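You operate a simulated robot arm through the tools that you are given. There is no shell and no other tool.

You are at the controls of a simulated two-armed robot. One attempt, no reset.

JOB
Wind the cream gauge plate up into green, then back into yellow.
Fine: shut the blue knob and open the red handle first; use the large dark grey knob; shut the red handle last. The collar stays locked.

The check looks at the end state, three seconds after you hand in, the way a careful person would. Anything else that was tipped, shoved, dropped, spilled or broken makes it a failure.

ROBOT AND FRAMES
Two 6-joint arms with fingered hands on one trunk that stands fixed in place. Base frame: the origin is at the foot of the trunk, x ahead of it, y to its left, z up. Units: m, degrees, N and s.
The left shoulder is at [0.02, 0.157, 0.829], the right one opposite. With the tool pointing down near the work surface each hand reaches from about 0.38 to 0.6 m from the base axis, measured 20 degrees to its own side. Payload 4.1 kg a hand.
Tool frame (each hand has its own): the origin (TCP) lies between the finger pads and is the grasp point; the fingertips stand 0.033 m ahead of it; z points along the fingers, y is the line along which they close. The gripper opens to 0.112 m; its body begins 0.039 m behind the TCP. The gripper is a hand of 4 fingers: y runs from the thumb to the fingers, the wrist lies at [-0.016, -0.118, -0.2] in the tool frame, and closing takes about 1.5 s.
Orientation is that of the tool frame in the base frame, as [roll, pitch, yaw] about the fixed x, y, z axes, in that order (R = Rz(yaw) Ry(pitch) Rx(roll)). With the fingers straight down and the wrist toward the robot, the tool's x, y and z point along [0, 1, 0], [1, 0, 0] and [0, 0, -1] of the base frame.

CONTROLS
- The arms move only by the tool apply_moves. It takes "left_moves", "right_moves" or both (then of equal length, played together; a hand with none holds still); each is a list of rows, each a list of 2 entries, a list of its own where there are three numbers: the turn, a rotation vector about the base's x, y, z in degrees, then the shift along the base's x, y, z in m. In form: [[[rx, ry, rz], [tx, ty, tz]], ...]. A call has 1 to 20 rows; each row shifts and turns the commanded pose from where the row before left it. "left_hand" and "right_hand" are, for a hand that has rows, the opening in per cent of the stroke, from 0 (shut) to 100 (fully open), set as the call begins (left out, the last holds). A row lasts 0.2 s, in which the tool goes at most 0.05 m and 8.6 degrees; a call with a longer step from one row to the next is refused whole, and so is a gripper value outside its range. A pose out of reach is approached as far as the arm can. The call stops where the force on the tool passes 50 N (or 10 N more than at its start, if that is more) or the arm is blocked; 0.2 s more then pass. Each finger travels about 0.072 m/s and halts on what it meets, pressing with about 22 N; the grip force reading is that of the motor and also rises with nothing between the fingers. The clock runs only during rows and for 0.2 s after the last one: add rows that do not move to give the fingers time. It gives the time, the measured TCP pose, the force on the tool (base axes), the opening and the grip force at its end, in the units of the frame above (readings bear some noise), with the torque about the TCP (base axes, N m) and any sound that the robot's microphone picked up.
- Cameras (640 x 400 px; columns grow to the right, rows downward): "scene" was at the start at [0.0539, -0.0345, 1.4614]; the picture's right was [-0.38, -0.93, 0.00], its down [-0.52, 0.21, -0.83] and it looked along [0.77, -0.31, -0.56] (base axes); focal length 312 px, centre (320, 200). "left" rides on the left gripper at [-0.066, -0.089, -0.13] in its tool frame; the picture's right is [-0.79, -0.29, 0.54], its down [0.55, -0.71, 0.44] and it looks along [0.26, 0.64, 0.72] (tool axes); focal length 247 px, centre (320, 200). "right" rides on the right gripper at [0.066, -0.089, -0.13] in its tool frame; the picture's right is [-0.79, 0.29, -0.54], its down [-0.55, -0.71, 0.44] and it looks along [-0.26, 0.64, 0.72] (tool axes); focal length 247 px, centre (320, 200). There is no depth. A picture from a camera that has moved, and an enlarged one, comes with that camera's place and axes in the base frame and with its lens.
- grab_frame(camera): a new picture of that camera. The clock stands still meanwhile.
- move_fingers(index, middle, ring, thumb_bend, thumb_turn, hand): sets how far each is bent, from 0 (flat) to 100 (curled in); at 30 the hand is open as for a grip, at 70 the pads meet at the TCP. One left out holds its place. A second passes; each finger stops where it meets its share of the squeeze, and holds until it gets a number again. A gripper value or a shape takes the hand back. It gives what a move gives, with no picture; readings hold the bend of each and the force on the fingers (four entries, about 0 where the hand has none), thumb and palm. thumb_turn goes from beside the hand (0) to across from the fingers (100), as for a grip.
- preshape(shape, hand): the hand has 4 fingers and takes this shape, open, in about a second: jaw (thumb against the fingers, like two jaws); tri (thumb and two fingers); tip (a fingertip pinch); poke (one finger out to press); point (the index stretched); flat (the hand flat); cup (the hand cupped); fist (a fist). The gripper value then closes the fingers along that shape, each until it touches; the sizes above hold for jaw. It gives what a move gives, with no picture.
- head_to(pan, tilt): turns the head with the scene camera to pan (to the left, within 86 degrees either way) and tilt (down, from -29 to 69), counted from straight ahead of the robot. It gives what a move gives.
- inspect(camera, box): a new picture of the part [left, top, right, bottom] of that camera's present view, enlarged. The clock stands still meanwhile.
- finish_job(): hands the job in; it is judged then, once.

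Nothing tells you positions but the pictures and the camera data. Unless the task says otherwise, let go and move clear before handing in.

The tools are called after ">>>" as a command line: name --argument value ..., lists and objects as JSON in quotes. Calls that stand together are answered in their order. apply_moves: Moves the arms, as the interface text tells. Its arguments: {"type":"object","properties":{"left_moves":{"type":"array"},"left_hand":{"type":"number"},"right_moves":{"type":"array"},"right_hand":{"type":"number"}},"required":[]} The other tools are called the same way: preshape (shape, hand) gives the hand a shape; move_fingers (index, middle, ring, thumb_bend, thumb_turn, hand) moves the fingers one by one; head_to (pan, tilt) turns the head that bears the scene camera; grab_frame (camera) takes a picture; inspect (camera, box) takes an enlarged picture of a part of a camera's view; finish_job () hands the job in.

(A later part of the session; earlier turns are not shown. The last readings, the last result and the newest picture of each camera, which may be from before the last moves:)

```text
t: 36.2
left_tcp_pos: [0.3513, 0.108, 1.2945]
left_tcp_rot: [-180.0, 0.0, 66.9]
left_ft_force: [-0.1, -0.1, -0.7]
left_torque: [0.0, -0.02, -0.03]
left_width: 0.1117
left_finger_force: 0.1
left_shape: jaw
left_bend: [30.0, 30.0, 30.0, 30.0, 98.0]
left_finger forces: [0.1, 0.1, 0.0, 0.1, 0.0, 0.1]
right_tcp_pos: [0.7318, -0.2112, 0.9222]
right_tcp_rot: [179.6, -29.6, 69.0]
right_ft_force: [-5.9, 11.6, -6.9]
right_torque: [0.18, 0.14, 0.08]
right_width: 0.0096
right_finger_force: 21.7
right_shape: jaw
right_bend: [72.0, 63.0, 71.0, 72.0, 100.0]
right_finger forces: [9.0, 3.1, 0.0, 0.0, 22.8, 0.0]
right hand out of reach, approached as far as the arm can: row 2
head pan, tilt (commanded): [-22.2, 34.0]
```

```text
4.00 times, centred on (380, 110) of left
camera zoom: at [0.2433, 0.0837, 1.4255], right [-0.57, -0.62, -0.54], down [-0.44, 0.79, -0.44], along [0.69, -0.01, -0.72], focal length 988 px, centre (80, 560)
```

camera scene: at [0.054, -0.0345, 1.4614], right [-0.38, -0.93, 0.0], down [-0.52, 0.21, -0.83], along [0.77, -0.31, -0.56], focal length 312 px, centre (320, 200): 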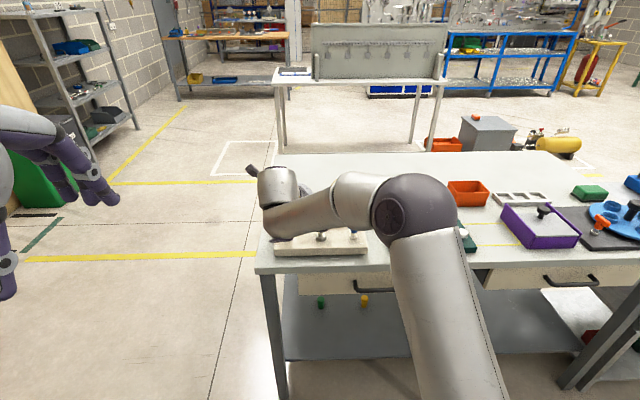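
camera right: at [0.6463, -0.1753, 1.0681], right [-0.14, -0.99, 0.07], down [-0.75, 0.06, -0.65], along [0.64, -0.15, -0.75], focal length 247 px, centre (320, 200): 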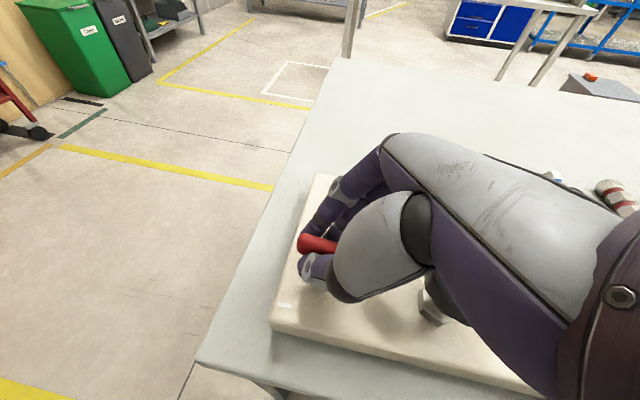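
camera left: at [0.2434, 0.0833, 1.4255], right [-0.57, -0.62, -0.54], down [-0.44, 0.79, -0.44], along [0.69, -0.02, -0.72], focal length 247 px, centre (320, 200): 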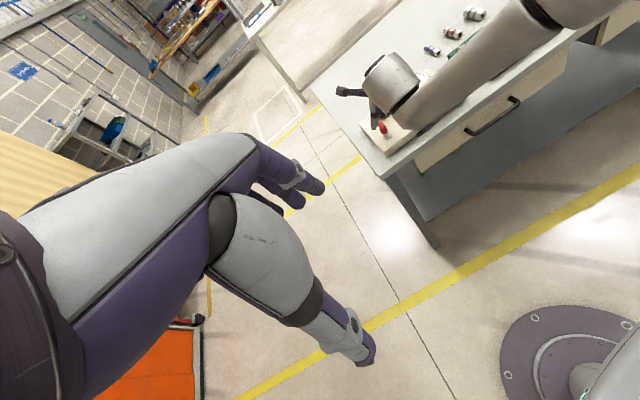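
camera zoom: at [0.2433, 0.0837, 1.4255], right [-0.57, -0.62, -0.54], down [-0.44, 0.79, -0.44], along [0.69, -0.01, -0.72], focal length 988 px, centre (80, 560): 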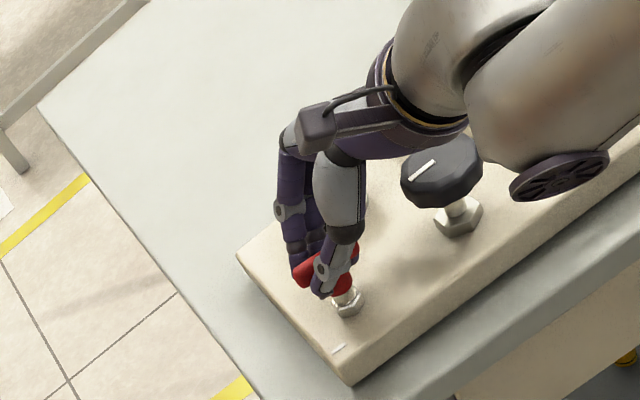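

The bar is now about 89° from its start. I release, lift straight up and look.

>>> apply_moves --right_moves '[[[0, 0, 0], [0, 0, 0]], [[0, 0, 0], [0, 0, 0]], [[0, 0, 0], [0, 0, 0]], [[0, 0, 0], [0, 0, 0]], [[0, 0, 0], [0, 0, 0.01]], [[0, 0, 0], [0, 0, 0.02]], [[0, 0, 0], [-0.01, 0, 0.03]], [[0, 0, 0], [-0.01, 0, 0.03]], [[0, 0, 0], [0, 0, 0]]]' --right_hand 52

>>> grab_frame --camera "right"

>>> inspect --camera "left" --box '[320, 60, 440, 160]'

>>> inspect --camera "scene" --box '[240, 150, 400, 260]'

```text
t: 38.2
left_tcp_pos: [0.3521, 0.1076, 1.2947]
left_tcp_rot: [180.0, -0.1, 66.9]
left_ft_force: [-0.3, 0.8, -0.3]
left_torque: [-0.02, -0.04, -0.01]
left_width: 0.1114
left_finger_force: 0.1
left_shape: jaw
left_bend: [30.0, 30.0, 30.0, 30.0, 98.0]
left_finger forces: [0.1, 0.0, 0.0, 0.1, 0.0, 0.0]
right_tcp_pos: [0.7121, -0.2153, 1.0075]
right_tcp_rot: [179.9, -30.0, 71.1]
right_ft_force: [0.0, 0.3, 0.7]
right_torque: [0.0, 0.01, 0.01]
right_width: 0.058
right_finger_force: 0.2
right_shape: jaw
right_bend: [76.0, 43.0, 40.0, 69.0, 100.0]
right_finger forces: [0.0, 0.1, 0.1, 0.0, 0.0, 0.0]
right hand out of reach, approached as far as the arm can: row 5
head pan, tilt (commanded): [-22.2, 34.0]
```

```text
taken
camera right: at [0.6272, -0.1931, 1.1543], right [-0.04, -1.0, 0.07], down [-0.76, -0.02, -0.65], along [0.65, -0.08, -0.75], focal length 247 px, centre (320, 200)
```

right: 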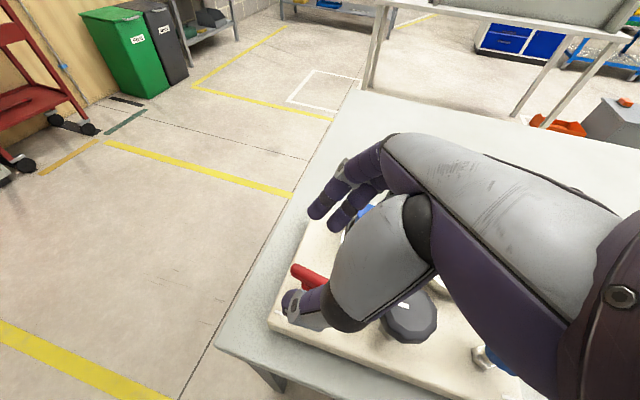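

```text
4.00 times, centred on (380, 110) of left
camera zoom: at [0.2435, 0.0831, 1.4255], right [-0.57, -0.62, -0.54], down [-0.44, 0.79, -0.44], along [0.69, -0.02, -0.72], focal length 988 px, centre (80, 560)
```

zoom: 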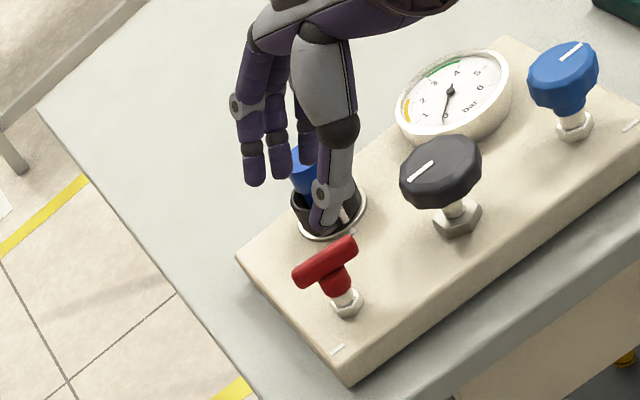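

```text
3.64 times, centred on (320, 205) of scene
camera zoom: at [0.054, -0.0345, 1.4614], right [-0.38, -0.93, 0.0], down [-0.52, 0.21, -0.83], along [0.77, -0.31, -0.56], focal length 1135 px, centre (320, 182)
```

zoom: 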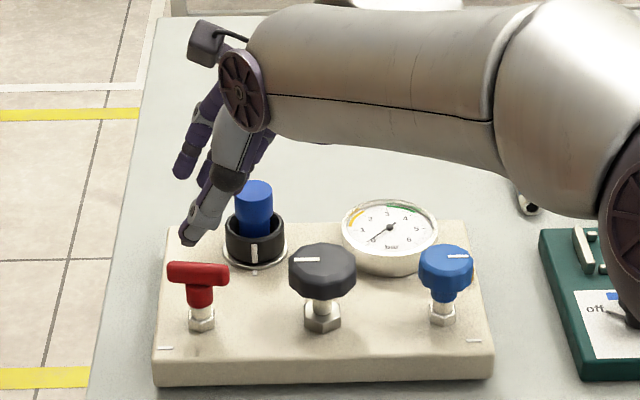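

The red bar now lies along the plate (parallel to the dash): open. Next I untilt, move over the grey knob at (0.698,-0.298) and pre-rotate counter-clockwise.

>>> apply_moves --right_moves '[[[0, 0, 0], [-0.01, -0.02, 0.01]], [[-7.09, 2.44, 0], [-0.004, -0.02, 0.003]], [[-7.09, 2.44, 0], [0, -0.02, 0]], [[-7.09, 2.44, 0], [0, -0.0227, 0]], [[-7.09, 2.44, 0], [0, 0, 0]], [[0, 0, 8.2], [0, 0, 0]], [[0, 0, 8.2], [0, 0, 0]], [[0, 0, 8.2], [0, 0, 0]], [[0, 0, 8.2], [0, 0, 0]], [[0, 0, 8.2], [0, 0, 0]], [[0, 0, 0], [0, 0, 0]], [[0, 0, 0], [0, 0, 0]]]' --right_hand 66

>>> grab_frame --camera "right"

>>> inspect --camera "scene" --box '[240, 150, 400, 260]'

```text
t: 40.8
left_tcp_pos: [0.3507, 0.108, 1.2944]
left_tcp_rot: [-180.0, 0.0, 66.9]
left_ft_force: [1.3, -0.4, 0.5]
left_torque: [-0.02, -0.01, 0.03]
left_width: 0.1117
left_finger_force: 0.0
left_shape: jaw
left_bend: [30.0, 30.0, 30.0, 30.0, 98.0]
left_finger forces: [0.0, 0.0, 0.1, 0.1, 0.0, 0.1]
right_tcp_pos: [0.6982, -0.2997, 1.0204]
right_tcp_rot: [180.0, 0.1, 112.1]
right_ft_force: [-0.4, 0.1, -1.0]
right_torque: [0.03, -0.02, 0.01]
right_width: 0.0737
right_finger_force: 0.1
right_shape: jaw
right_bend: [75.0, 38.0, 35.0, 62.0, 100.0]
right_finger forces: [0.0, 0.0, 0.0, 0.0, 0.0, 0.0]
head pan, tilt (commanded): [-22.2, 34.0]
```

```text
taken
camera right: at [0.5926, -0.272, 1.1517], right [0.56, -0.63, 0.54], down [-0.45, -0.78, -0.44], along [0.69, 0.0, -0.72], focal length 247 px, centre (320, 200)
```

right: 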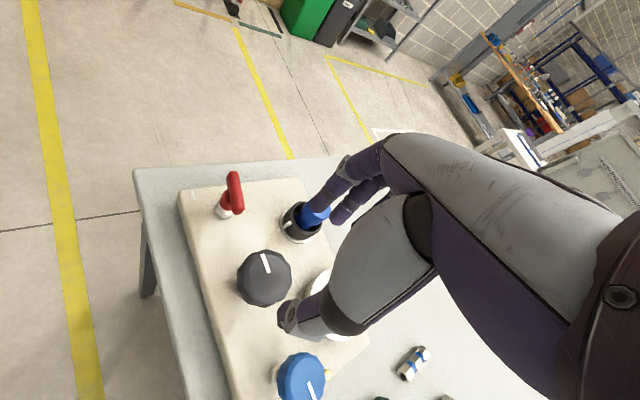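

```text
3.64 times, centred on (320, 205) of scene
camera zoom: at [0.0539, -0.0345, 1.4614], right [-0.38, -0.93, 0.0], down [-0.52, 0.21, -0.83], along [0.77, -0.31, -0.56], focal length 1135 px, centre (320, 182)
```

zoom: 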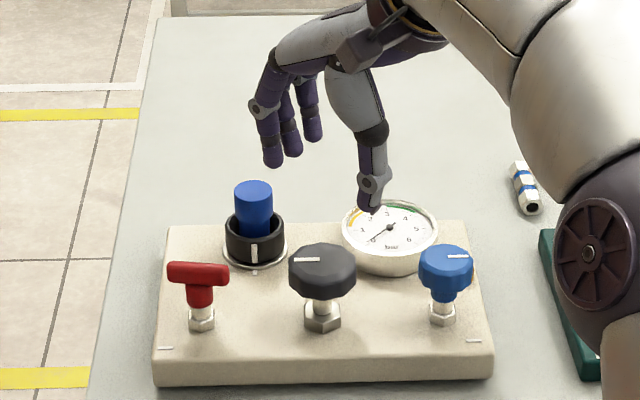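

>>> apply_moves --right_moves '[[[0, 0, 0], [0, 0.001, -0.025]], [[0, 0, 0], [0, 0.001, -0.025]], [[0, 0, 0], [0, 0, -0.02]], [[0, 0, 0], [0, 0, 0]]]' --right_hand 64

>>> inspect --camera "right" --box '[180, 140, 420, 340]'

>>> inspect --camera "scene" --box '[260, 160, 380, 260]'

>>> inspect --camera "left" --box '[320, 40, 460, 160]'

```text
t: 41.8
left_tcp_pos: [0.3509, 0.1081, 1.2943]
left_tcp_rot: [180.0, 0.0, 66.9]
left_ft_force: [-0.2, -0.7, -0.2]
left_torque: [-0.05, 0.0, 0.01]
left_width: 0.1118
left_finger_force: 0.1
left_shape: jaw
left_bend: [30.0, 30.0, 30.0, 30.0, 98.0]
left_finger forces: [0.0, 0.1, 0.0, 0.1, 0.0, 0.0]
right_tcp_pos: [0.6994, -0.2976, 0.9498]
right_tcp_rot: [-180.0, 0.0, 112.1]
right_ft_force: [-0.1, -0.9, -0.2]
right_torque: [0.03, 0.01, -0.01]
right_width: 0.0721
right_finger_force: 0.0
right_shape: jaw
right_bend: [75.0, 39.0, 36.0, 63.0, 100.0]
right_finger forces: [0.1, 0.1, 0.0, 0.0, 0.1, 0.0]
head pan, tilt (commanded): [-22.2, 34.0]
```

```text
2.00 times, centred on (300, 240) of right
camera zoom: at [0.592, -0.2691, 1.0804], right [0.56, -0.63, 0.54], down [-0.45, -0.78, -0.44], along [0.69, 0.0, -0.72], focal length 494 px, centre (360, 120)
```

zoom: 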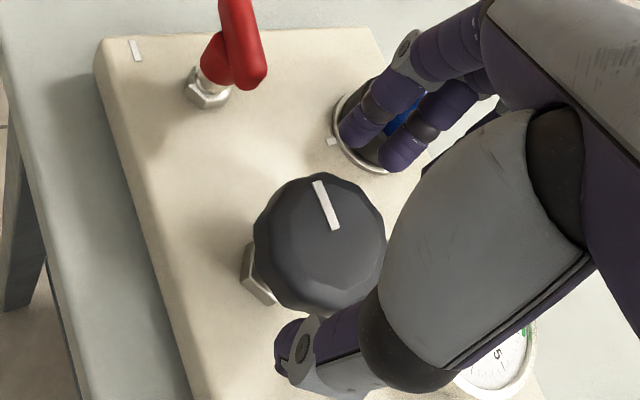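

```text
4.00 times, centred on (320, 210) of scene
camera zoom: at [0.0539, -0.0345, 1.4614], right [-0.38, -0.93, 0.0], down [-0.52, 0.21, -0.83], along [0.77, -0.31, -0.56], focal length 1248 px, centre (320, 160)
```

zoom: 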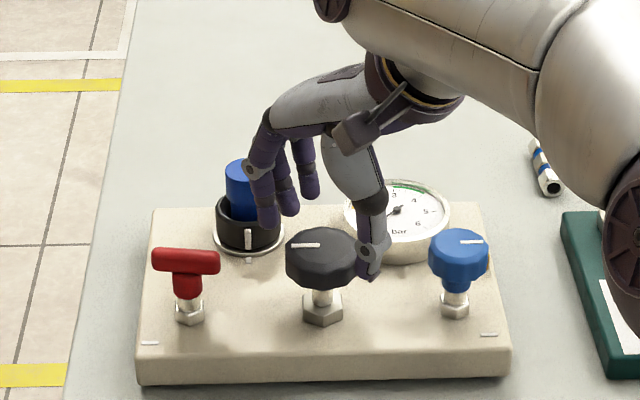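

```text
3.33 times, centred on (390, 100) of left
camera zoom: at [0.2433, 0.0831, 1.4255], right [-0.57, -0.62, -0.54], down [-0.44, 0.79, -0.44], along [0.69, -0.02, -0.72], focal length 823 px, centre (87, 533)
```

zoom: 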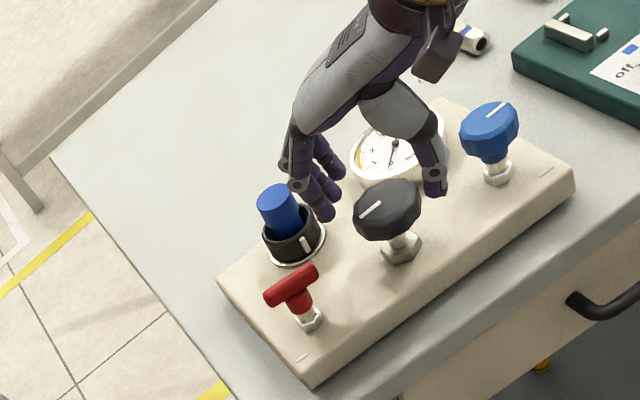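

>>> apply_moves --right_moves '[[[0, 0, 0], [0, 0.001, -0.012]], [[0, 0, 0], [0, 0.0005, -0.009]], [[0, 0, 0], [0, 0, 0]]]' --right_hand 64

>>> apply_moves --right_moves '[[[0, 0, 0], [0, 0, 0]], [[0, 0, 0], [0, 0, 0]], [[0, 0, 0], [0, 0, 0]], [[0, 0, 0], [0, 0, 0]], [[0, 0, 0], [0, 0, 0]], [[0, 0, 0], [0, 0, 0]]]' --right_hand 10

>>> inspect --camera "right" --box '[180, 140, 420, 340]'

>>> inspect --camera "left" --box '[320, 40, 460, 160]'

```text
t: 42.6
left_tcp_pos: [0.3524, 0.1073, 1.2938]
left_tcp_rot: [-180.0, 0.1, 67.0]
left_ft_force: [-0.4, 0.3, 0.3]
left_torque: [0.01, 0.0, 0.0]
left_width: 0.1116
left_finger_force: 0.0
left_shape: jaw
left_bend: [30.0, 30.0, 30.0, 30.0, 98.0]
left_finger forces: [0.2, 0.1, 0.0, 0.0, 0.1, 0.0]
right_tcp_pos: [0.6979, -0.2962, 0.9279]
right_tcp_rot: [180.0, 0.0, 112.0]
right_ft_force: [-0.1, 0.2, -0.2]
right_torque: [0.03, 0.0, -0.02]
right_width: 0.0721
right_finger_force: 0.0
right_shape: jaw
right_bend: [75.0, 39.0, 36.0, 63.0, 100.0]
right_finger forces: [0.2, 0.1, 0.1, 0.0, 0.0, 0.0]
head pan, tilt (commanded): [-22.2, 34.0]
```

```text
t: 44.0
left_tcp_pos: [0.3512, 0.108, 1.2934]
left_tcp_rot: [-180.0, -0.1, 66.9]
left_ft_force: [-0.4, -0.3, -0.1]
left_torque: [0.01, -0.01, 0.0]
left_width: 0.112
left_finger_force: 0.1
left_shape: jaw
left_bend: [30.0, 30.0, 30.0, 30.0, 98.0]
left_finger forces: [0.0, 0.0, 0.1, 0.0, 0.0, 0.1]
right_tcp_pos: [0.6974, -0.2967, 0.9281]
right_tcp_rot: [-179.9, 0.1, 112.1]
right_ft_force: [-6.4, -1.6, -0.7]
right_torque: [-0.03, 0.17, 0.01]
right_width: 0.0462
right_finger_force: 22.1
right_shape: jaw
right_bend: [76.0, 49.0, 51.0, 72.0, 100.0]
right_finger forces: [10.1, 5.4, 0.0, 0.1, 21.3, 0.0]
head pan, tilt (commanded): [-22.2, 34.0]
```

```text
2.00 times, centred on (300, 240) of right
camera zoom: at [0.5921, -0.2679, 1.0594], right [0.56, -0.63, 0.54], down [-0.45, -0.78, -0.44], along [0.69, 0.0, -0.72], focal length 494 px, centre (360, 120)
```

zoom: 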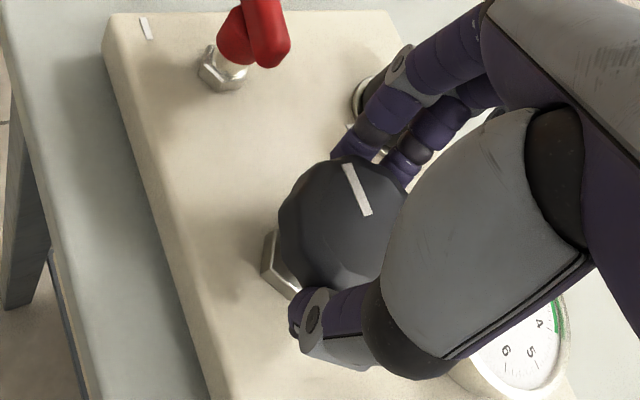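

```text
3.33 times, centred on (390, 100) of left
camera zoom: at [0.2432, 0.083, 1.4256], right [-0.57, -0.62, -0.54], down [-0.44, 0.79, -0.44], along [0.69, -0.02, -0.72], focal length 823 px, centre (87, 533)
```

zoom: 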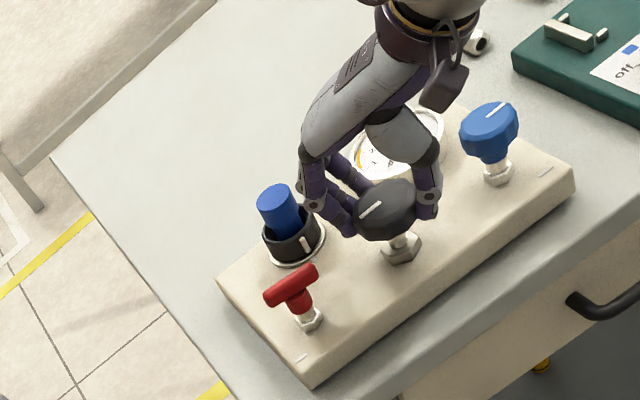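

Grey knob gripped. I turn it clockwise 30° and check the gauge.

>>> apply_moves --right_moves '[[[0, 0, -5], [0, 0, 0]], [[0, 0, -5], [0, 0, 0]], [[0, 0, -5], [0, 0, 0]], [[0, 0, -5], [0, 0, 0]], [[0, 0, -5], [0, 0, 0]], [[0, 0, -5], [0, 0, 0]], [[0, 0, 0], [0, 0, 0]]]' --right_hand 10

>>> grab_frame --camera "right"

>>> inspect --camera "left" --box '[340, 50, 440, 130]'

>>> inspect --camera "scene" --box '[270, 170, 380, 260]'

```text
t: 45.6
left_tcp_pos: [0.3513, 0.1072, 1.2935]
left_tcp_rot: [180.0, -0.1, 66.9]
left_ft_force: [-0.8, -0.2, 0.3]
left_torque: [-0.04, 0.03, 0.01]
left_width: 0.1117
left_finger_force: 0.0
left_shape: jaw
left_bend: [30.0, 30.0, 30.0, 30.0, 98.0]
left_finger forces: [0.0, 0.0, 0.0, 0.1, 0.0, 0.1]
right_tcp_pos: [0.6985, -0.2967, 0.9295]
right_tcp_rot: [-179.9, 0.0, 81.9]
right_ft_force: [0.2, 3.4, -8.9]
right_torque: [0.12, -0.1, 0.1]
right_width: 0.0456
right_finger_force: 22.1
right_shape: jaw
right_bend: [76.0, 49.0, 51.0, 72.0, 100.0]
right_finger forces: [12.3, 6.6, 0.0, 0.0, 18.7, 0.1]
head pan, tilt (commanded): [-22.2, 34.0]
```

```text
taken
camera right: at [0.6204, -0.2183, 1.0602], right [0.17, -0.82, 0.54], down [-0.78, -0.45, -0.44], along [0.6, -0.34, -0.72], focal length 247 px, centre (320, 200)
```

right: 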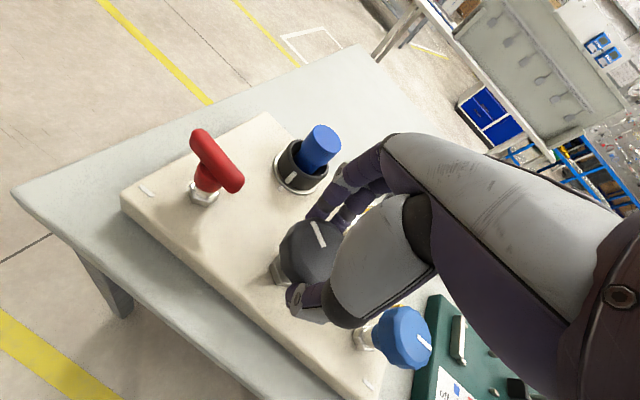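

```text
5.00 times, centred on (390, 90) of left
camera zoom: at [0.2436, 0.0831, 1.4255], right [-0.57, -0.62, -0.54], down [-0.44, 0.79, -0.44], along [0.69, -0.02, -0.72], focal length 1235 px, centre (-30, 750)
```

zoom: 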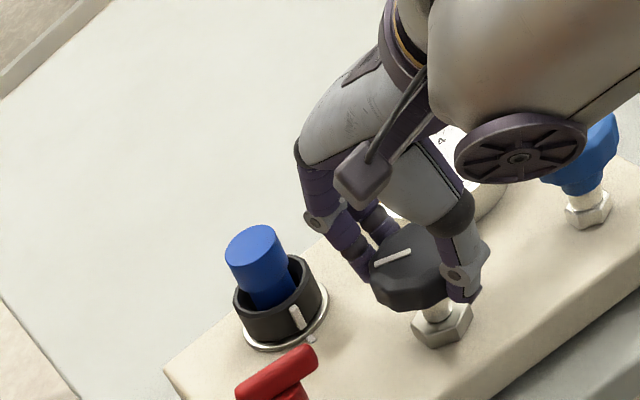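

```text
4.44 times, centred on (325, 215) of scene
camera zoom: at [0.0542, -0.0345, 1.4614], right [-0.38, -0.93, 0.0], down [-0.52, 0.21, -0.83], along [0.77, -0.31, -0.56], focal length 1387 px, centre (298, 133)
```

zoom: 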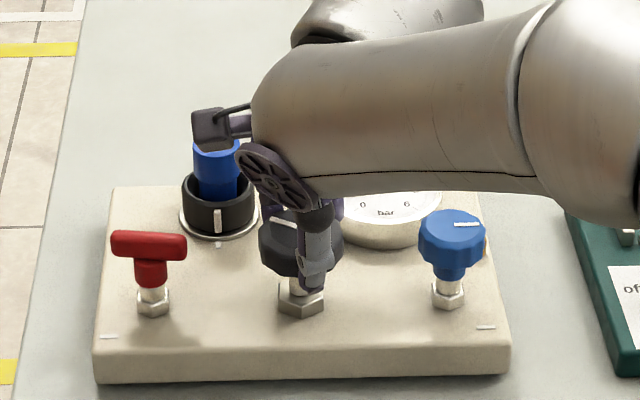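

The needle has left 0 (it's no longer visible near 0). The gauge is mostly hidden, so I'll turn another 20° and try to read it from the hand camera.

>>> apply_moves --right_moves '[[[0, 0, -5], [0, 0, 0]], [[0, 0, -5], [0, 0, 0]], [[0, 0, -5], [0, 0, 0]], [[0, 0, -5], [0, 0, 0]], [[0, 0, 0], [0, 0, 0]]]' --right_hand 10

>>> grab_frame --camera "right"

>>> inspect --camera "right" --box '[230, 120, 430, 320]'

>>> inspect --camera "scene" --box '[300, 190, 380, 250]'

>>> inspect --camera "left" --box '[340, 50, 440, 130]'

```text
t: 46.8
left_tcp_pos: [0.3514, 0.108, 1.2941]
left_tcp_rot: [179.9, 0.1, 66.9]
left_ft_force: [-0.8, -0.1, 0.0]
left_torque: [-0.02, 0.03, -0.04]
left_width: 0.1116
left_finger_force: 0.1
left_shape: jaw
left_bend: [30.0, 30.0, 30.0, 30.0, 98.0]
left_finger forces: [0.0, 0.0, 0.0, 0.0, 0.0, 0.1]
right_tcp_pos: [0.6973, -0.2965, 0.9298]
right_tcp_rot: [180.0, 0.0, 62.0]
right_ft_force: [-0.6, 2.5, -9.4]
right_torque: [0.02, -0.09, 0.07]
right_width: 0.0455
right_finger_force: 21.8
right_shape: jaw
right_bend: [76.0, 49.0, 51.0, 72.0, 100.0]
right_finger forces: [11.8, 6.4, 0.0, 0.0, 18.8, 0.0]
head pan, tilt (commanded): [-22.2, 34.0]
```

```text
taken
camera right: at [0.6522, -0.1962, 1.0603], right [-0.12, -0.83, 0.54], down [-0.89, -0.15, -0.44], along [0.45, -0.53, -0.72], focal length 247 px, centre (320, 200)
```

right: 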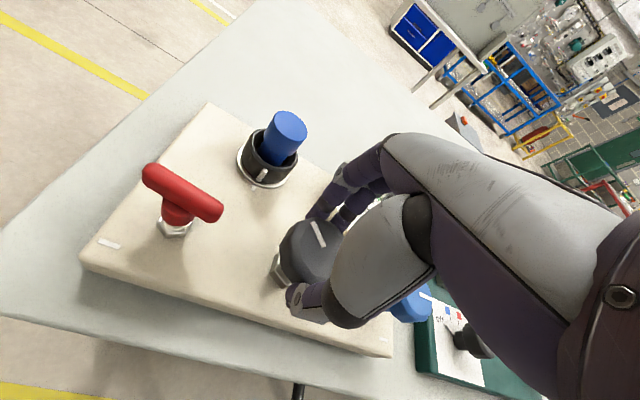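

```text
2.00 times, centred on (330, 220) of right
camera zoom: at [0.6522, -0.1962, 1.0603], right [-0.12, -0.83, 0.54], down [-0.89, -0.15, -0.44], along [0.45, -0.53, -0.72], focal length 494 px, centre (300, 160)
```

zoom: 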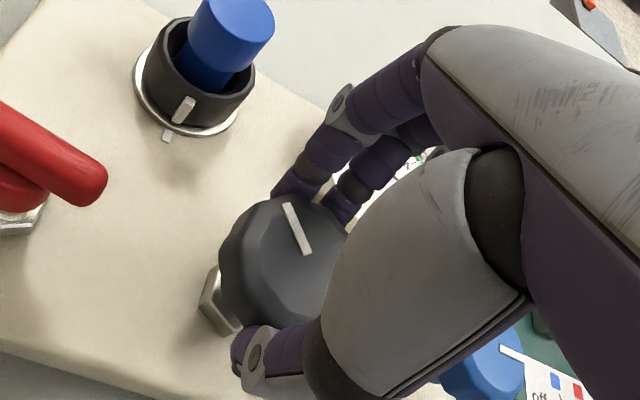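

```text
6.67 times, centred on (340, 220) of scene
camera zoom: at [0.0542, -0.0345, 1.4614], right [-0.38, -0.93, 0.0], down [-0.52, 0.21, -0.83], along [0.77, -0.31, -0.56], focal length 2081 px, centre (187, 67)
```

zoom: 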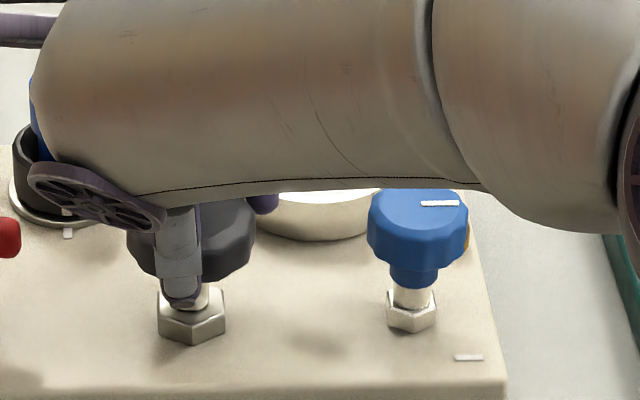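

```text
5.00 times, centred on (390, 90) of left
camera zoom: at [0.2437, 0.0831, 1.4255], right [-0.57, -0.62, -0.54], down [-0.44, 0.79, -0.44], along [0.69, -0.02, -0.72], focal length 1235 px, centre (-30, 750)
```

zoom: 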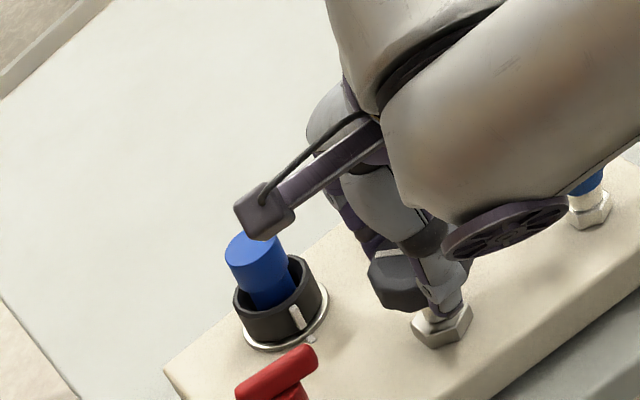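

Can't read it here. I release, swing the open hand back counter-clockwise (no lift needed) to yaw 112, where the scene camera sees the dial.

>>> apply_moves --right_moves '[[[0, 0, 0], [0, 0, 0]], [[0, 0, 0], [0, 0, 0]], [[0, 0, 0], [0, 0, 0]], [[0, 0, 0], [0, 0, 0]], [[0, 0, 0], [0, 0, 0.01]], [[0, 0, 8], [0, 0, 0.01]], [[0, 0, 8], [0, 0, 0]], [[0, 0, 8], [0, 0, 0]], [[0, 0, 8], [0, 0, 0]], [[0, 0, 8], [0, 0, 0]], [[0, 0, 8], [0, 0, 0]], [[0, 0, 0], [0, 0, 0]]]' --right_hand 64

>>> inspect --camera "scene" --box '[300, 190, 380, 250]'

>>> inspect --camera "left" --box '[340, 50, 440, 130]'

>>> inspect --camera "right" --box '[180, 140, 420, 340]'

```text
t: 49.4
left_tcp_pos: [0.3518, 0.1082, 1.2956]
left_tcp_rot: [180.0, -0.1, 66.8]
left_ft_force: [0.8, 0.6, 0.4]
left_torque: [-0.05, -0.02, 0.03]
left_width: 0.1118
left_finger_force: 0.1
left_shape: jaw
left_bend: [30.0, 30.0, 30.0, 30.0, 98.0]
left_finger forces: [0.1, 0.0, 0.1, 0.1, 0.0, 0.0]
right_tcp_pos: [0.6986, -0.2964, 0.9497]
right_tcp_rot: [179.9, 0.0, 110.0]
right_ft_force: [0.1, -0.4, -0.8]
right_torque: [-0.04, 0.01, -0.02]
right_width: 0.0714
right_finger_force: 0.2
right_shape: jaw
right_bend: [75.0, 39.0, 36.0, 63.0, 100.0]
right_finger forces: [0.0, 0.0, 0.0, 0.0, 0.1, 0.1]
head pan, tilt (commanded): [-22.2, 34.0]
```

```text
6.67 times, centred on (340, 220) of scene
camera zoom: at [0.0539, -0.0345, 1.4614], right [-0.38, -0.93, 0.0], down [-0.52, 0.21, -0.83], along [0.77, -0.31, -0.56], focal length 2081 px, centre (187, 67)
```

zoom: 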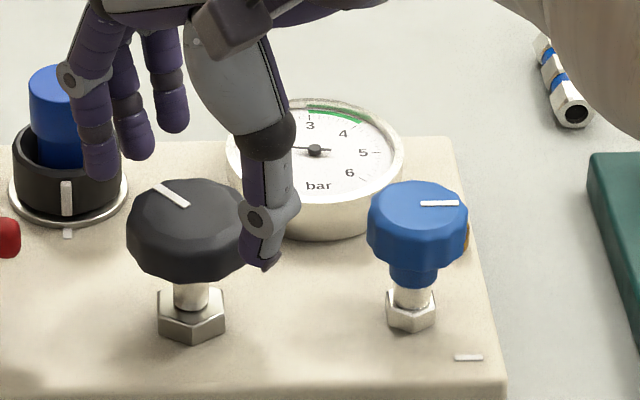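

```text
5.00 times, centred on (390, 90) of left
camera zoom: at [0.2433, 0.0831, 1.4255], right [-0.57, -0.62, -0.54], down [-0.44, 0.79, -0.44], along [0.69, -0.02, -0.72], focal length 1235 px, centre (-30, 750)
```

zoom: 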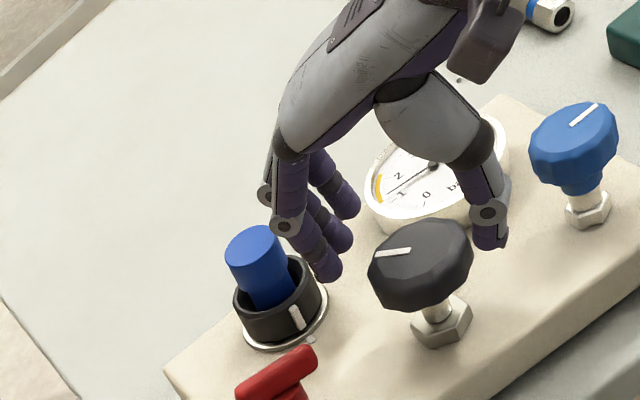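

```text
2.00 times, centred on (300, 240) of right
camera zoom: at [0.5935, -0.2648, 1.0804], right [0.54, -0.65, 0.54], down [-0.48, -0.76, -0.44], along [0.69, -0.02, -0.72], focal length 494 px, centre (360, 120)
```

zoom: 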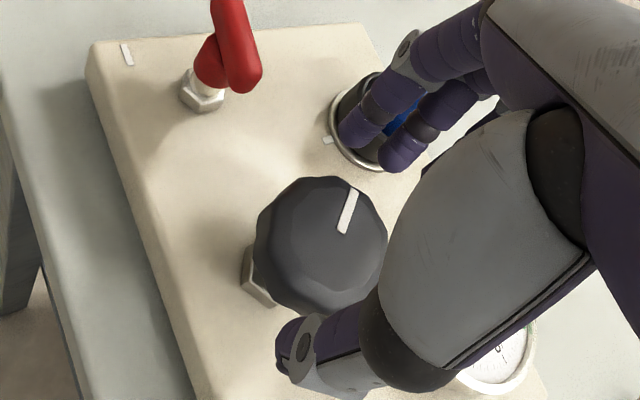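

The needle is now at about 1.3 bar, in the beginning of yellow, after ~48° of turning. I'll regrip and turn another 60° clockwise toward green (3–4 bar).

>>> apply_moves --right_moves '[[[0, 0, 0], [0, 0, -0.011]], [[0, 0, 0], [0, 0, -0.01]], [[0, 0, 0], [0, 0, 0]]]' --right_hand 64

>>> apply_moves --right_moves '[[[0, 0, 0], [0, 0, 0]], [[0, 0, 0], [0, 0, 0]], [[0, 0, 0], [0, 0, 0]], [[0, 0, 0], [0, 0, 0]], [[0, 0, 0], [0, 0, 0]], [[0, 0, 0], [0, 0, 0]], [[0, 0, -5], [0, 0, 0]], [[0, 0, -5], [0, 0, 0]], [[0, 0, -5], [0, 0, 0]], [[0, 0, -5], [0, 0, 0]], [[0, 0, -5], [0, 0, 0]], [[0, 0, -5], [0, 0, 0]], [[0, 0, -5], [0, 0, 0]], [[0, 0, -5], [0, 0, 0]], [[0, 0, -5], [0, 0, 0]], [[0, 0, -5], [0, 0, 0]], [[0, 0, -5], [0, 0, 0]], [[0, 0, -5], [0, 0, 0]], [[0, 0, 0], [0, 0, 0]]]' --right_hand 10

>>> inspect --camera "right" --box '[230, 120, 430, 320]'

>>> inspect --camera "scene" --box '[270, 170, 380, 260]'

```text
t: 50.2
left_tcp_pos: [0.3508, 0.1083, 1.2951]
left_tcp_rot: [-180.0, 0.0, 66.9]
left_ft_force: [-1.0, 0.3, 0.3]
left_torque: [-0.01, -0.01, 0.01]
left_width: 0.1117
left_finger_force: 0.1
left_shape: jaw
left_bend: [30.0, 30.0, 30.0, 30.0, 98.0]
left_finger forces: [0.0, 0.1, 0.0, 0.0, 0.0, 0.1]
right_tcp_pos: [0.6969, -0.2953, 0.9292]
right_tcp_rot: [-180.0, 0.0, 110.0]
right_ft_force: [-0.3, 0.4, 0.4]
right_torque: [-0.02, 0.02, 0.0]
right_width: 0.0713
right_finger_force: 0.0
right_shape: jaw
right_bend: [75.0, 39.0, 36.0, 63.0, 100.0]
right_finger forces: [0.0, 0.0, 0.0, 0.0, 0.1, 0.0]
head pan, tilt (commanded): [-22.2, 34.0]
```

```text
t: 54.2
left_tcp_pos: [0.3509, 0.1073, 1.2944]
left_tcp_rot: [180.0, 0.1, 66.9]
left_ft_force: [0.4, -0.3, -0.1]
left_torque: [0.0, 0.0, 0.02]
left_width: 0.1119
left_finger_force: 0.1
left_shape: jaw
left_bend: [30.0, 30.0, 30.0, 30.0, 98.0]
left_finger forces: [0.1, 0.0, 0.1, 0.0, 0.0, 0.1]
right_tcp_pos: [0.6977, -0.2966, 0.9294]
right_tcp_rot: [179.9, 0.0, 50.0]
right_ft_force: [6.0, 1.4, 5.6]
right_torque: [-0.06, -0.22, 0.12]
right_width: 0.0462
right_finger_force: 21.6
right_shape: jaw
right_bend: [76.0, 48.0, 51.0, 73.0, 100.0]
right_finger forces: [14.7, 8.8, 0.0, 0.0, 19.1, 0.0]
head pan, tilt (commanded): [-22.2, 34.0]
```

```text
2.00 times, centred on (330, 220) of right
camera zoom: at [0.6736, -0.1878, 1.0601], right [-0.29, -0.79, 0.54], down [-0.9, 0.03, -0.44], along [0.33, -0.61, -0.72], focal length 494 px, centre (300, 160)
```

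zoom: 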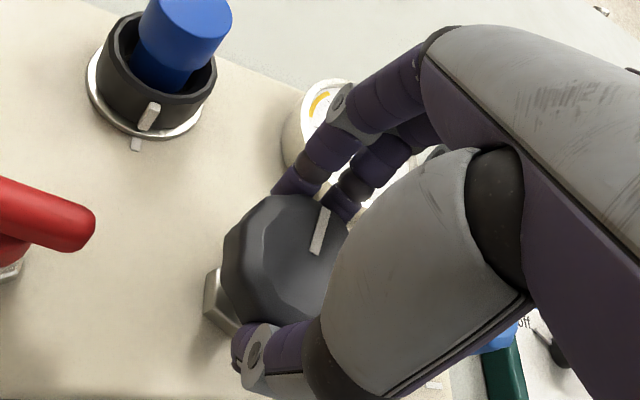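

```text
4.44 times, centred on (325, 215) of scene
camera zoom: at [0.0539, -0.0344, 1.4614], right [-0.38, -0.93, 0.0], down [-0.52, 0.21, -0.83], along [0.77, -0.31, -0.56], focal length 1387 px, centre (298, 133)
```

zoom: 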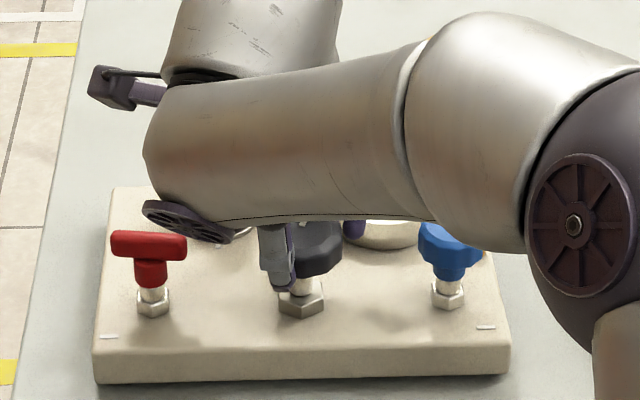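

No slip in the grip. Release, swing back, and read the gauge.

>>> apply_moves --right_moves '[[[0, 0, 0], [0, 0, 0]], [[0, 0, 0], [0, 0, 0]], [[0, 0, 0], [0, 0, 0]], [[0, 0, 0], [0, 0, 0]], [[0, 0, 0], [0, 0, 0.01]], [[0, 0, 0], [0, 0, 0.01]], [[0, 0, 8], [0, 0, 0]], [[0, 0, 8], [0, 0, 0]], [[0, 0, 8], [0, 0, 0]], [[0, 0, 8], [0, 0, 0]], [[0, 0, 8], [0, 0, 0]], [[0, 0, 8], [0, 0, 0]], [[0, 0, 8], [0, 0, 0]], [[0, 0, 4], [0, 0, 0]], [[0, 0, 0], [0, 0, 0]]]' --right_hand 64

>>> inspect --camera "scene" --box '[310, 195, 370, 240]'

>>> inspect --camera "left" --box '[370, 50, 430, 100]'

>>> inspect --camera "right" --box '[180, 140, 420, 340]'

```text
t: 57.4
left_tcp_pos: [0.3516, 0.108, 1.2954]
left_tcp_rot: [180.0, 0.0, 66.9]
left_ft_force: [-0.7, 0.6, -0.1]
left_torque: [0.0, -0.01, -0.01]
left_width: 0.1117
left_finger_force: 0.0
left_shape: jaw
left_bend: [30.0, 30.0, 30.0, 30.0, 98.0]
left_finger forces: [0.0, 0.0, 0.1, 0.0, 0.0, 0.0]
right_tcp_pos: [0.6982, -0.2958, 0.9481]
right_tcp_rot: [179.9, 0.0, 110.1]
right_ft_force: [0.4, -0.3, 0.5]
right_torque: [0.02, 0.02, -0.01]
right_width: 0.0715
right_finger_force: 0.0
right_shape: jaw
right_bend: [75.0, 39.0, 36.0, 63.0, 100.0]
right_finger forces: [0.0, 0.1, 0.0, 0.0, 0.1, 0.0]
head pan, tilt (commanded): [-22.2, 34.0]
```

```text
8.89 times, centred on (340, 218) of scene
camera zoom: at [0.0539, -0.0345, 1.4614], right [-0.38, -0.93, 0.0], down [-0.52, 0.21, -0.83], along [0.77, -0.31, -0.56], focal length 2774 px, centre (142, 44)
```

zoom: 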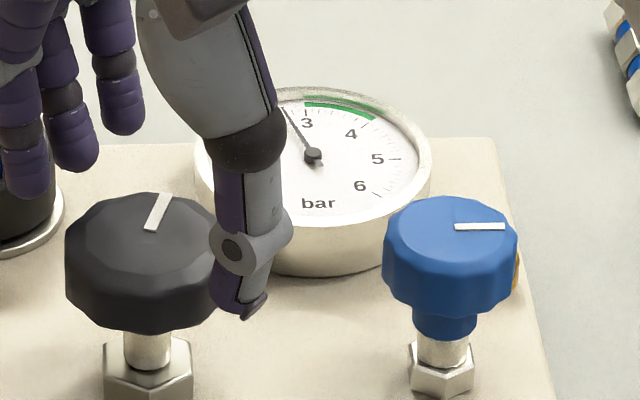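

```text
8.00 times, centred on (400, 75) of left
camera zoom: at [0.2434, 0.0831, 1.4255], right [-0.57, -0.62, -0.54], down [-0.44, 0.79, -0.44], along [0.69, -0.02, -0.72], focal length 1976 px, centre (-320, 1200)
```

zoom: 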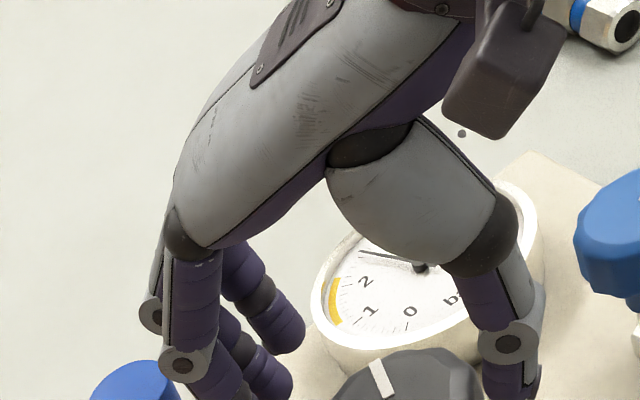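

```text
2.00 times, centred on (300, 240) of right
camera zoom: at [0.5939, -0.2644, 1.0793], right [0.54, -0.65, 0.54], down [-0.48, -0.76, -0.44], along [0.69, -0.02, -0.72], focal length 494 px, centre (360, 120)
```

zoom: 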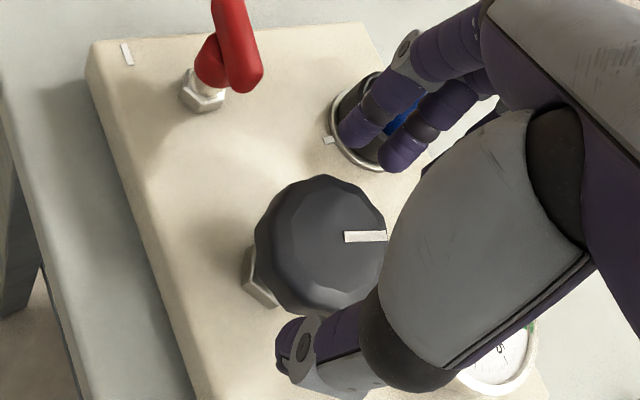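

The needle reads ~2.7 bar; 60° gave 1.4 bar (~43°/bar). I need about 35° more to sit mid-green (3.5).

>>> apply_moves --right_moves '[[[0, 0, 0], [0, 0, -0.01]], [[0, 0, 0], [0, 0, -0.009]], [[0, 0, 0], [0, 0, 0]]]' --right_hand 64

>>> apply_moves --right_moves '[[[0, 0, 0], [0, 0, 0]], [[0, 0, 0], [0, 0, 0]], [[0, 0, 0], [0, 0, 0]], [[0, 0, 0], [0, 0, 0]], [[0, 0, 0], [0, 0, 0]], [[0, 0, 0], [0, 0, 0]], [[0, 0, -5], [0, 0, 0]], [[0, 0, -5], [0, 0, 0]], [[0, 0, -5], [0, 0, 0]], [[0, 0, -5], [0, 0, 0]], [[0, 0, -5], [0, 0, 0]], [[0, 0, -5], [0, 0, 0]], [[0, 0, -5], [0, 0, 0]], [[0, 0, 0], [0, 0, 0]], [[0, 0, 0], [0, 0, 0]]]' --right_hand 10

>>> inspect --camera "scene" --box '[310, 195, 370, 240]'

>>> inspect --camera "right" --box '[180, 140, 420, 340]'

```text
t: 58.2
left_tcp_pos: [0.3506, 0.1073, 1.2957]
left_tcp_rot: [179.9, 0.0, 66.9]
left_ft_force: [-0.1, 0.6, 0.6]
left_torque: [-0.01, 0.0, 0.02]
left_width: 0.1118
left_finger_force: 0.0
left_shape: jaw
left_bend: [30.0, 30.0, 30.0, 30.0, 98.0]
left_finger forces: [0.1, 0.0, 0.1, 0.0, 0.0, 0.1]
right_tcp_pos: [0.6997, -0.2972, 0.9292]
right_tcp_rot: [179.9, -0.1, 110.1]
right_ft_force: [-0.4, 0.5, 0.4]
right_torque: [0.0, -0.02, -0.01]
right_width: 0.0712
right_finger_force: 0.1
right_shape: jaw
right_bend: [75.0, 39.0, 36.0, 63.0, 100.0]
right_finger forces: [0.0, 0.0, 0.0, 0.0, 0.0, 0.1]
head pan, tilt (commanded): [-22.2, 34.0]
```

```text
t: 61.4
left_tcp_pos: [0.3524, 0.107, 1.2943]
left_tcp_rot: [180.0, 0.0, 66.9]
left_ft_force: [0.3, 0.2, -0.8]
left_torque: [0.03, 0.03, 0.0]
left_width: 0.1117
left_finger_force: 0.1
left_shape: jaw
left_bend: [30.0, 30.0, 30.0, 30.0, 98.0]
left_finger forces: [0.0, 0.0, 0.0, 0.1, 0.0, 0.0]
right_tcp_pos: [0.6976, -0.2976, 0.9296]
right_tcp_rot: [180.0, 0.0, 75.0]
right_ft_force: [2.2, -0.6, -4.2]
right_torque: [-0.04, -0.17, 0.04]
right_width: 0.046
right_finger_force: 21.6
right_shape: jaw
right_bend: [76.0, 49.0, 52.0, 71.0, 100.0]
right_finger forces: [12.6, 8.3, 0.1, 0.0, 18.1, 0.0]
head pan, tilt (commanded): [-22.2, 34.0]
```

```text
8.89 times, centred on (340, 218) of scene
camera zoom: at [0.0541, -0.0346, 1.4614], right [-0.38, -0.93, 0.0], down [-0.52, 0.21, -0.83], along [0.77, -0.31, -0.56], focal length 2774 px, centre (142, 44)
```

zoom: 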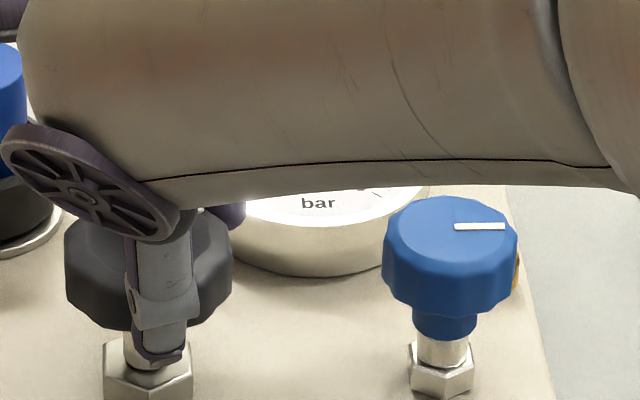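

```text
2.00 times, centred on (300, 240) of right
camera zoom: at [0.6306, -0.2092, 1.0604], right [0.07, -0.84, 0.54], down [-0.83, -0.35, -0.44], along [0.55, -0.42, -0.72], focal length 494 px, centre (360, 120)
```

zoom: 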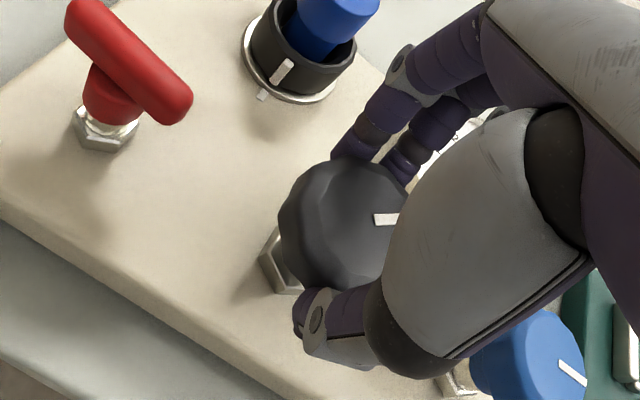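

Turned 35° with no visible slip. Release and swing back to read.

>>> apply_moves --right_moves '[[[0, 0, 0], [0, 0, 0]], [[0, 0, 0], [0, 0, 0]], [[0, 0, 0], [0, 0, 0]], [[0, 0, 0], [0, 0, 0]], [[0, 0, 0], [0, 0, 0.01]], [[0, 0, 0], [0, 0, 0.01]], [[0, 0, 7], [0, 0, 0]], [[0, 0, 7], [0, 0, 0]], [[0, 0, 7], [0, 0, 0]], [[0, 0, 7], [0, 0, 0]], [[0, 0, 7], [0, 0, 0]], [[0, 0, 0], [0, 0, 0]]]' --right_hand 64

>>> inspect --camera "scene" --box '[310, 195, 370, 240]'

>>> inspect --camera "right" --box '[180, 140, 420, 340]'

```text
t: 64.0
left_tcp_pos: [0.3512, 0.1079, 1.2942]
left_tcp_rot: [-180.0, -0.1, 66.9]
left_ft_force: [-0.7, 0.0, -0.3]
left_torque: [-0.01, 0.01, 0.01]
left_width: 0.1115
left_finger_force: 0.1
left_shape: jaw
left_bend: [30.0, 30.0, 30.0, 30.0, 98.0]
left_finger forces: [0.1, 0.1, 0.0, 0.0, 0.0, 0.1]
right_tcp_pos: [0.6982, -0.2965, 0.9505]
right_tcp_rot: [180.0, -0.1, 110.1]
right_ft_force: [-0.6, -0.5, 0.2]
right_torque: [0.01, -0.01, 0.0]
right_width: 0.0716
right_finger_force: 0.2
right_shape: jaw
right_bend: [75.0, 39.0, 36.0, 63.0, 100.0]
right_finger forces: [0.1, 0.1, 0.0, 0.1, 0.0, 0.1]
head pan, tilt (commanded): [-22.2, 34.0]
```

```text
8.89 times, centred on (340, 218) of scene
camera zoom: at [0.0539, -0.0345, 1.4614], right [-0.38, -0.93, 0.0], down [-0.52, 0.21, -0.83], along [0.77, -0.31, -0.56], focal length 2774 px, centre (142, 44)
```

zoom: 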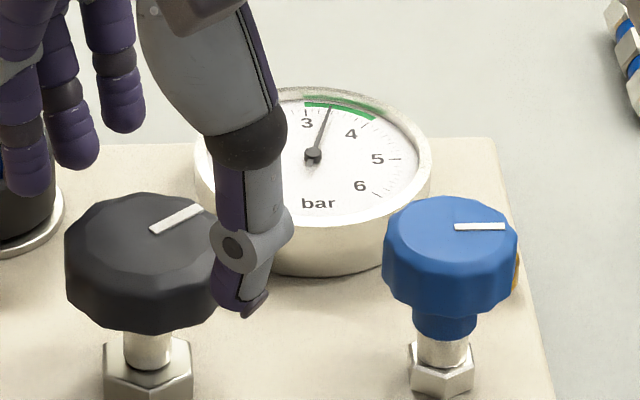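

```text
2.00 times, centred on (300, 240) of right
camera zoom: at [0.5934, -0.2645, 1.0806], right [0.54, -0.65, 0.54], down [-0.48, -0.76, -0.44], along [0.69, -0.02, -0.72], focal length 494 px, centre (360, 120)
```

zoom: 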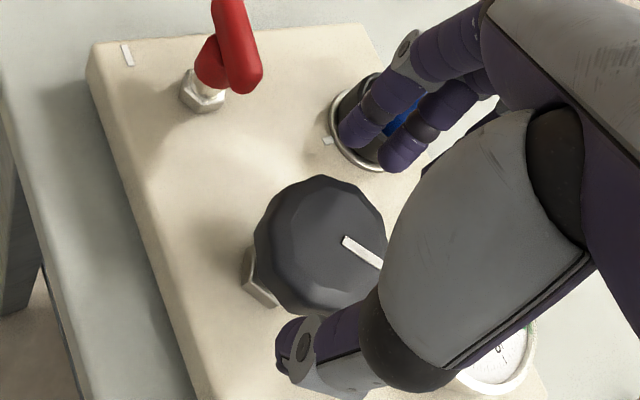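

The needle is in green at ~3.45 bar. Now the way back: I swing the open hand clockwise to yaw 35, regrip, and turn counter-clockwise about 75° to aim at ~1.7 bar (mid-yellow).

>>> apply_moves --right_moves '[[[0, 0, -8], [0, 0, 0]], [[0, 0, -8], [0, 0, 0]], [[0, 0, -8], [0, 0, 0]], [[0, 0, -8], [0, 0, 0]], [[0, 0, -8], [0, 0, 0]], [[0, 0, -8], [0, 0, 0]], [[0, 0, -8], [0, 0, 0]], [[0, 0, -8], [0, 0, 0]], [[0, 0, -8], [0, 0, 0]], [[0, 0, -3], [0, 0, 0]], [[0, 0, 0], [0, 0, 0]], [[0, 0, 0], [0, 0, 0]]]' --right_hand 64

>>> inspect --camera "right" --box '[180, 100, 420, 340]'

```text
t: 66.6
left_tcp_pos: [0.3516, 0.1077, 1.2949]
left_tcp_rot: [179.9, 0.0, 67.0]
left_ft_force: [-0.1, -0.7, -0.6]
left_torque: [0.0, 0.02, 0.01]
left_width: 0.1118
left_finger_force: 0.1
left_shape: jaw
left_bend: [30.0, 30.0, 30.0, 30.0, 98.0]
left_finger forces: [0.0, 0.1, 0.1, 0.0, 0.0, 0.0]
right_tcp_pos: [0.6975, -0.2965, 0.9495]
right_tcp_rot: [180.0, 0.0, 34.9]
right_ft_force: [0.4, -0.8, 0.4]
right_torque: [-0.02, -0.01, 0.03]
right_width: 0.0713
right_finger_force: 0.1
right_shape: jaw
right_bend: [75.0, 39.0, 36.0, 63.0, 100.0]
right_finger forces: [0.0, 0.1, 0.0, 0.1, 0.0, 0.0]
head pan, tilt (commanded): [-22.2, 34.0]
```

```text
1.67 times, centred on (300, 220) of right
camera zoom: at [0.7021, -0.1845, 1.0801], right [-0.48, -0.69, 0.54], down [-0.86, 0.26, -0.44], along [0.16, -0.67, -0.72], focal length 412 px, centre (353, 167)
```

zoom: 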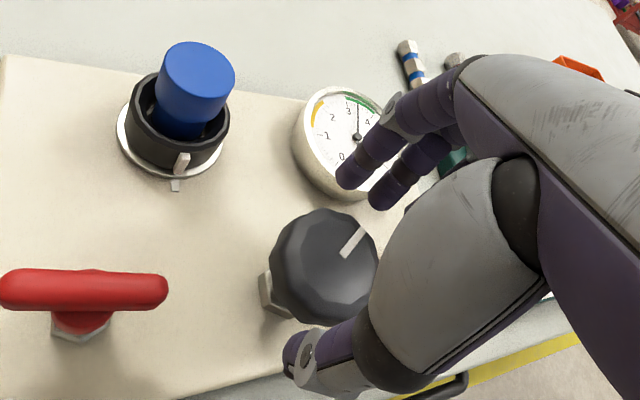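

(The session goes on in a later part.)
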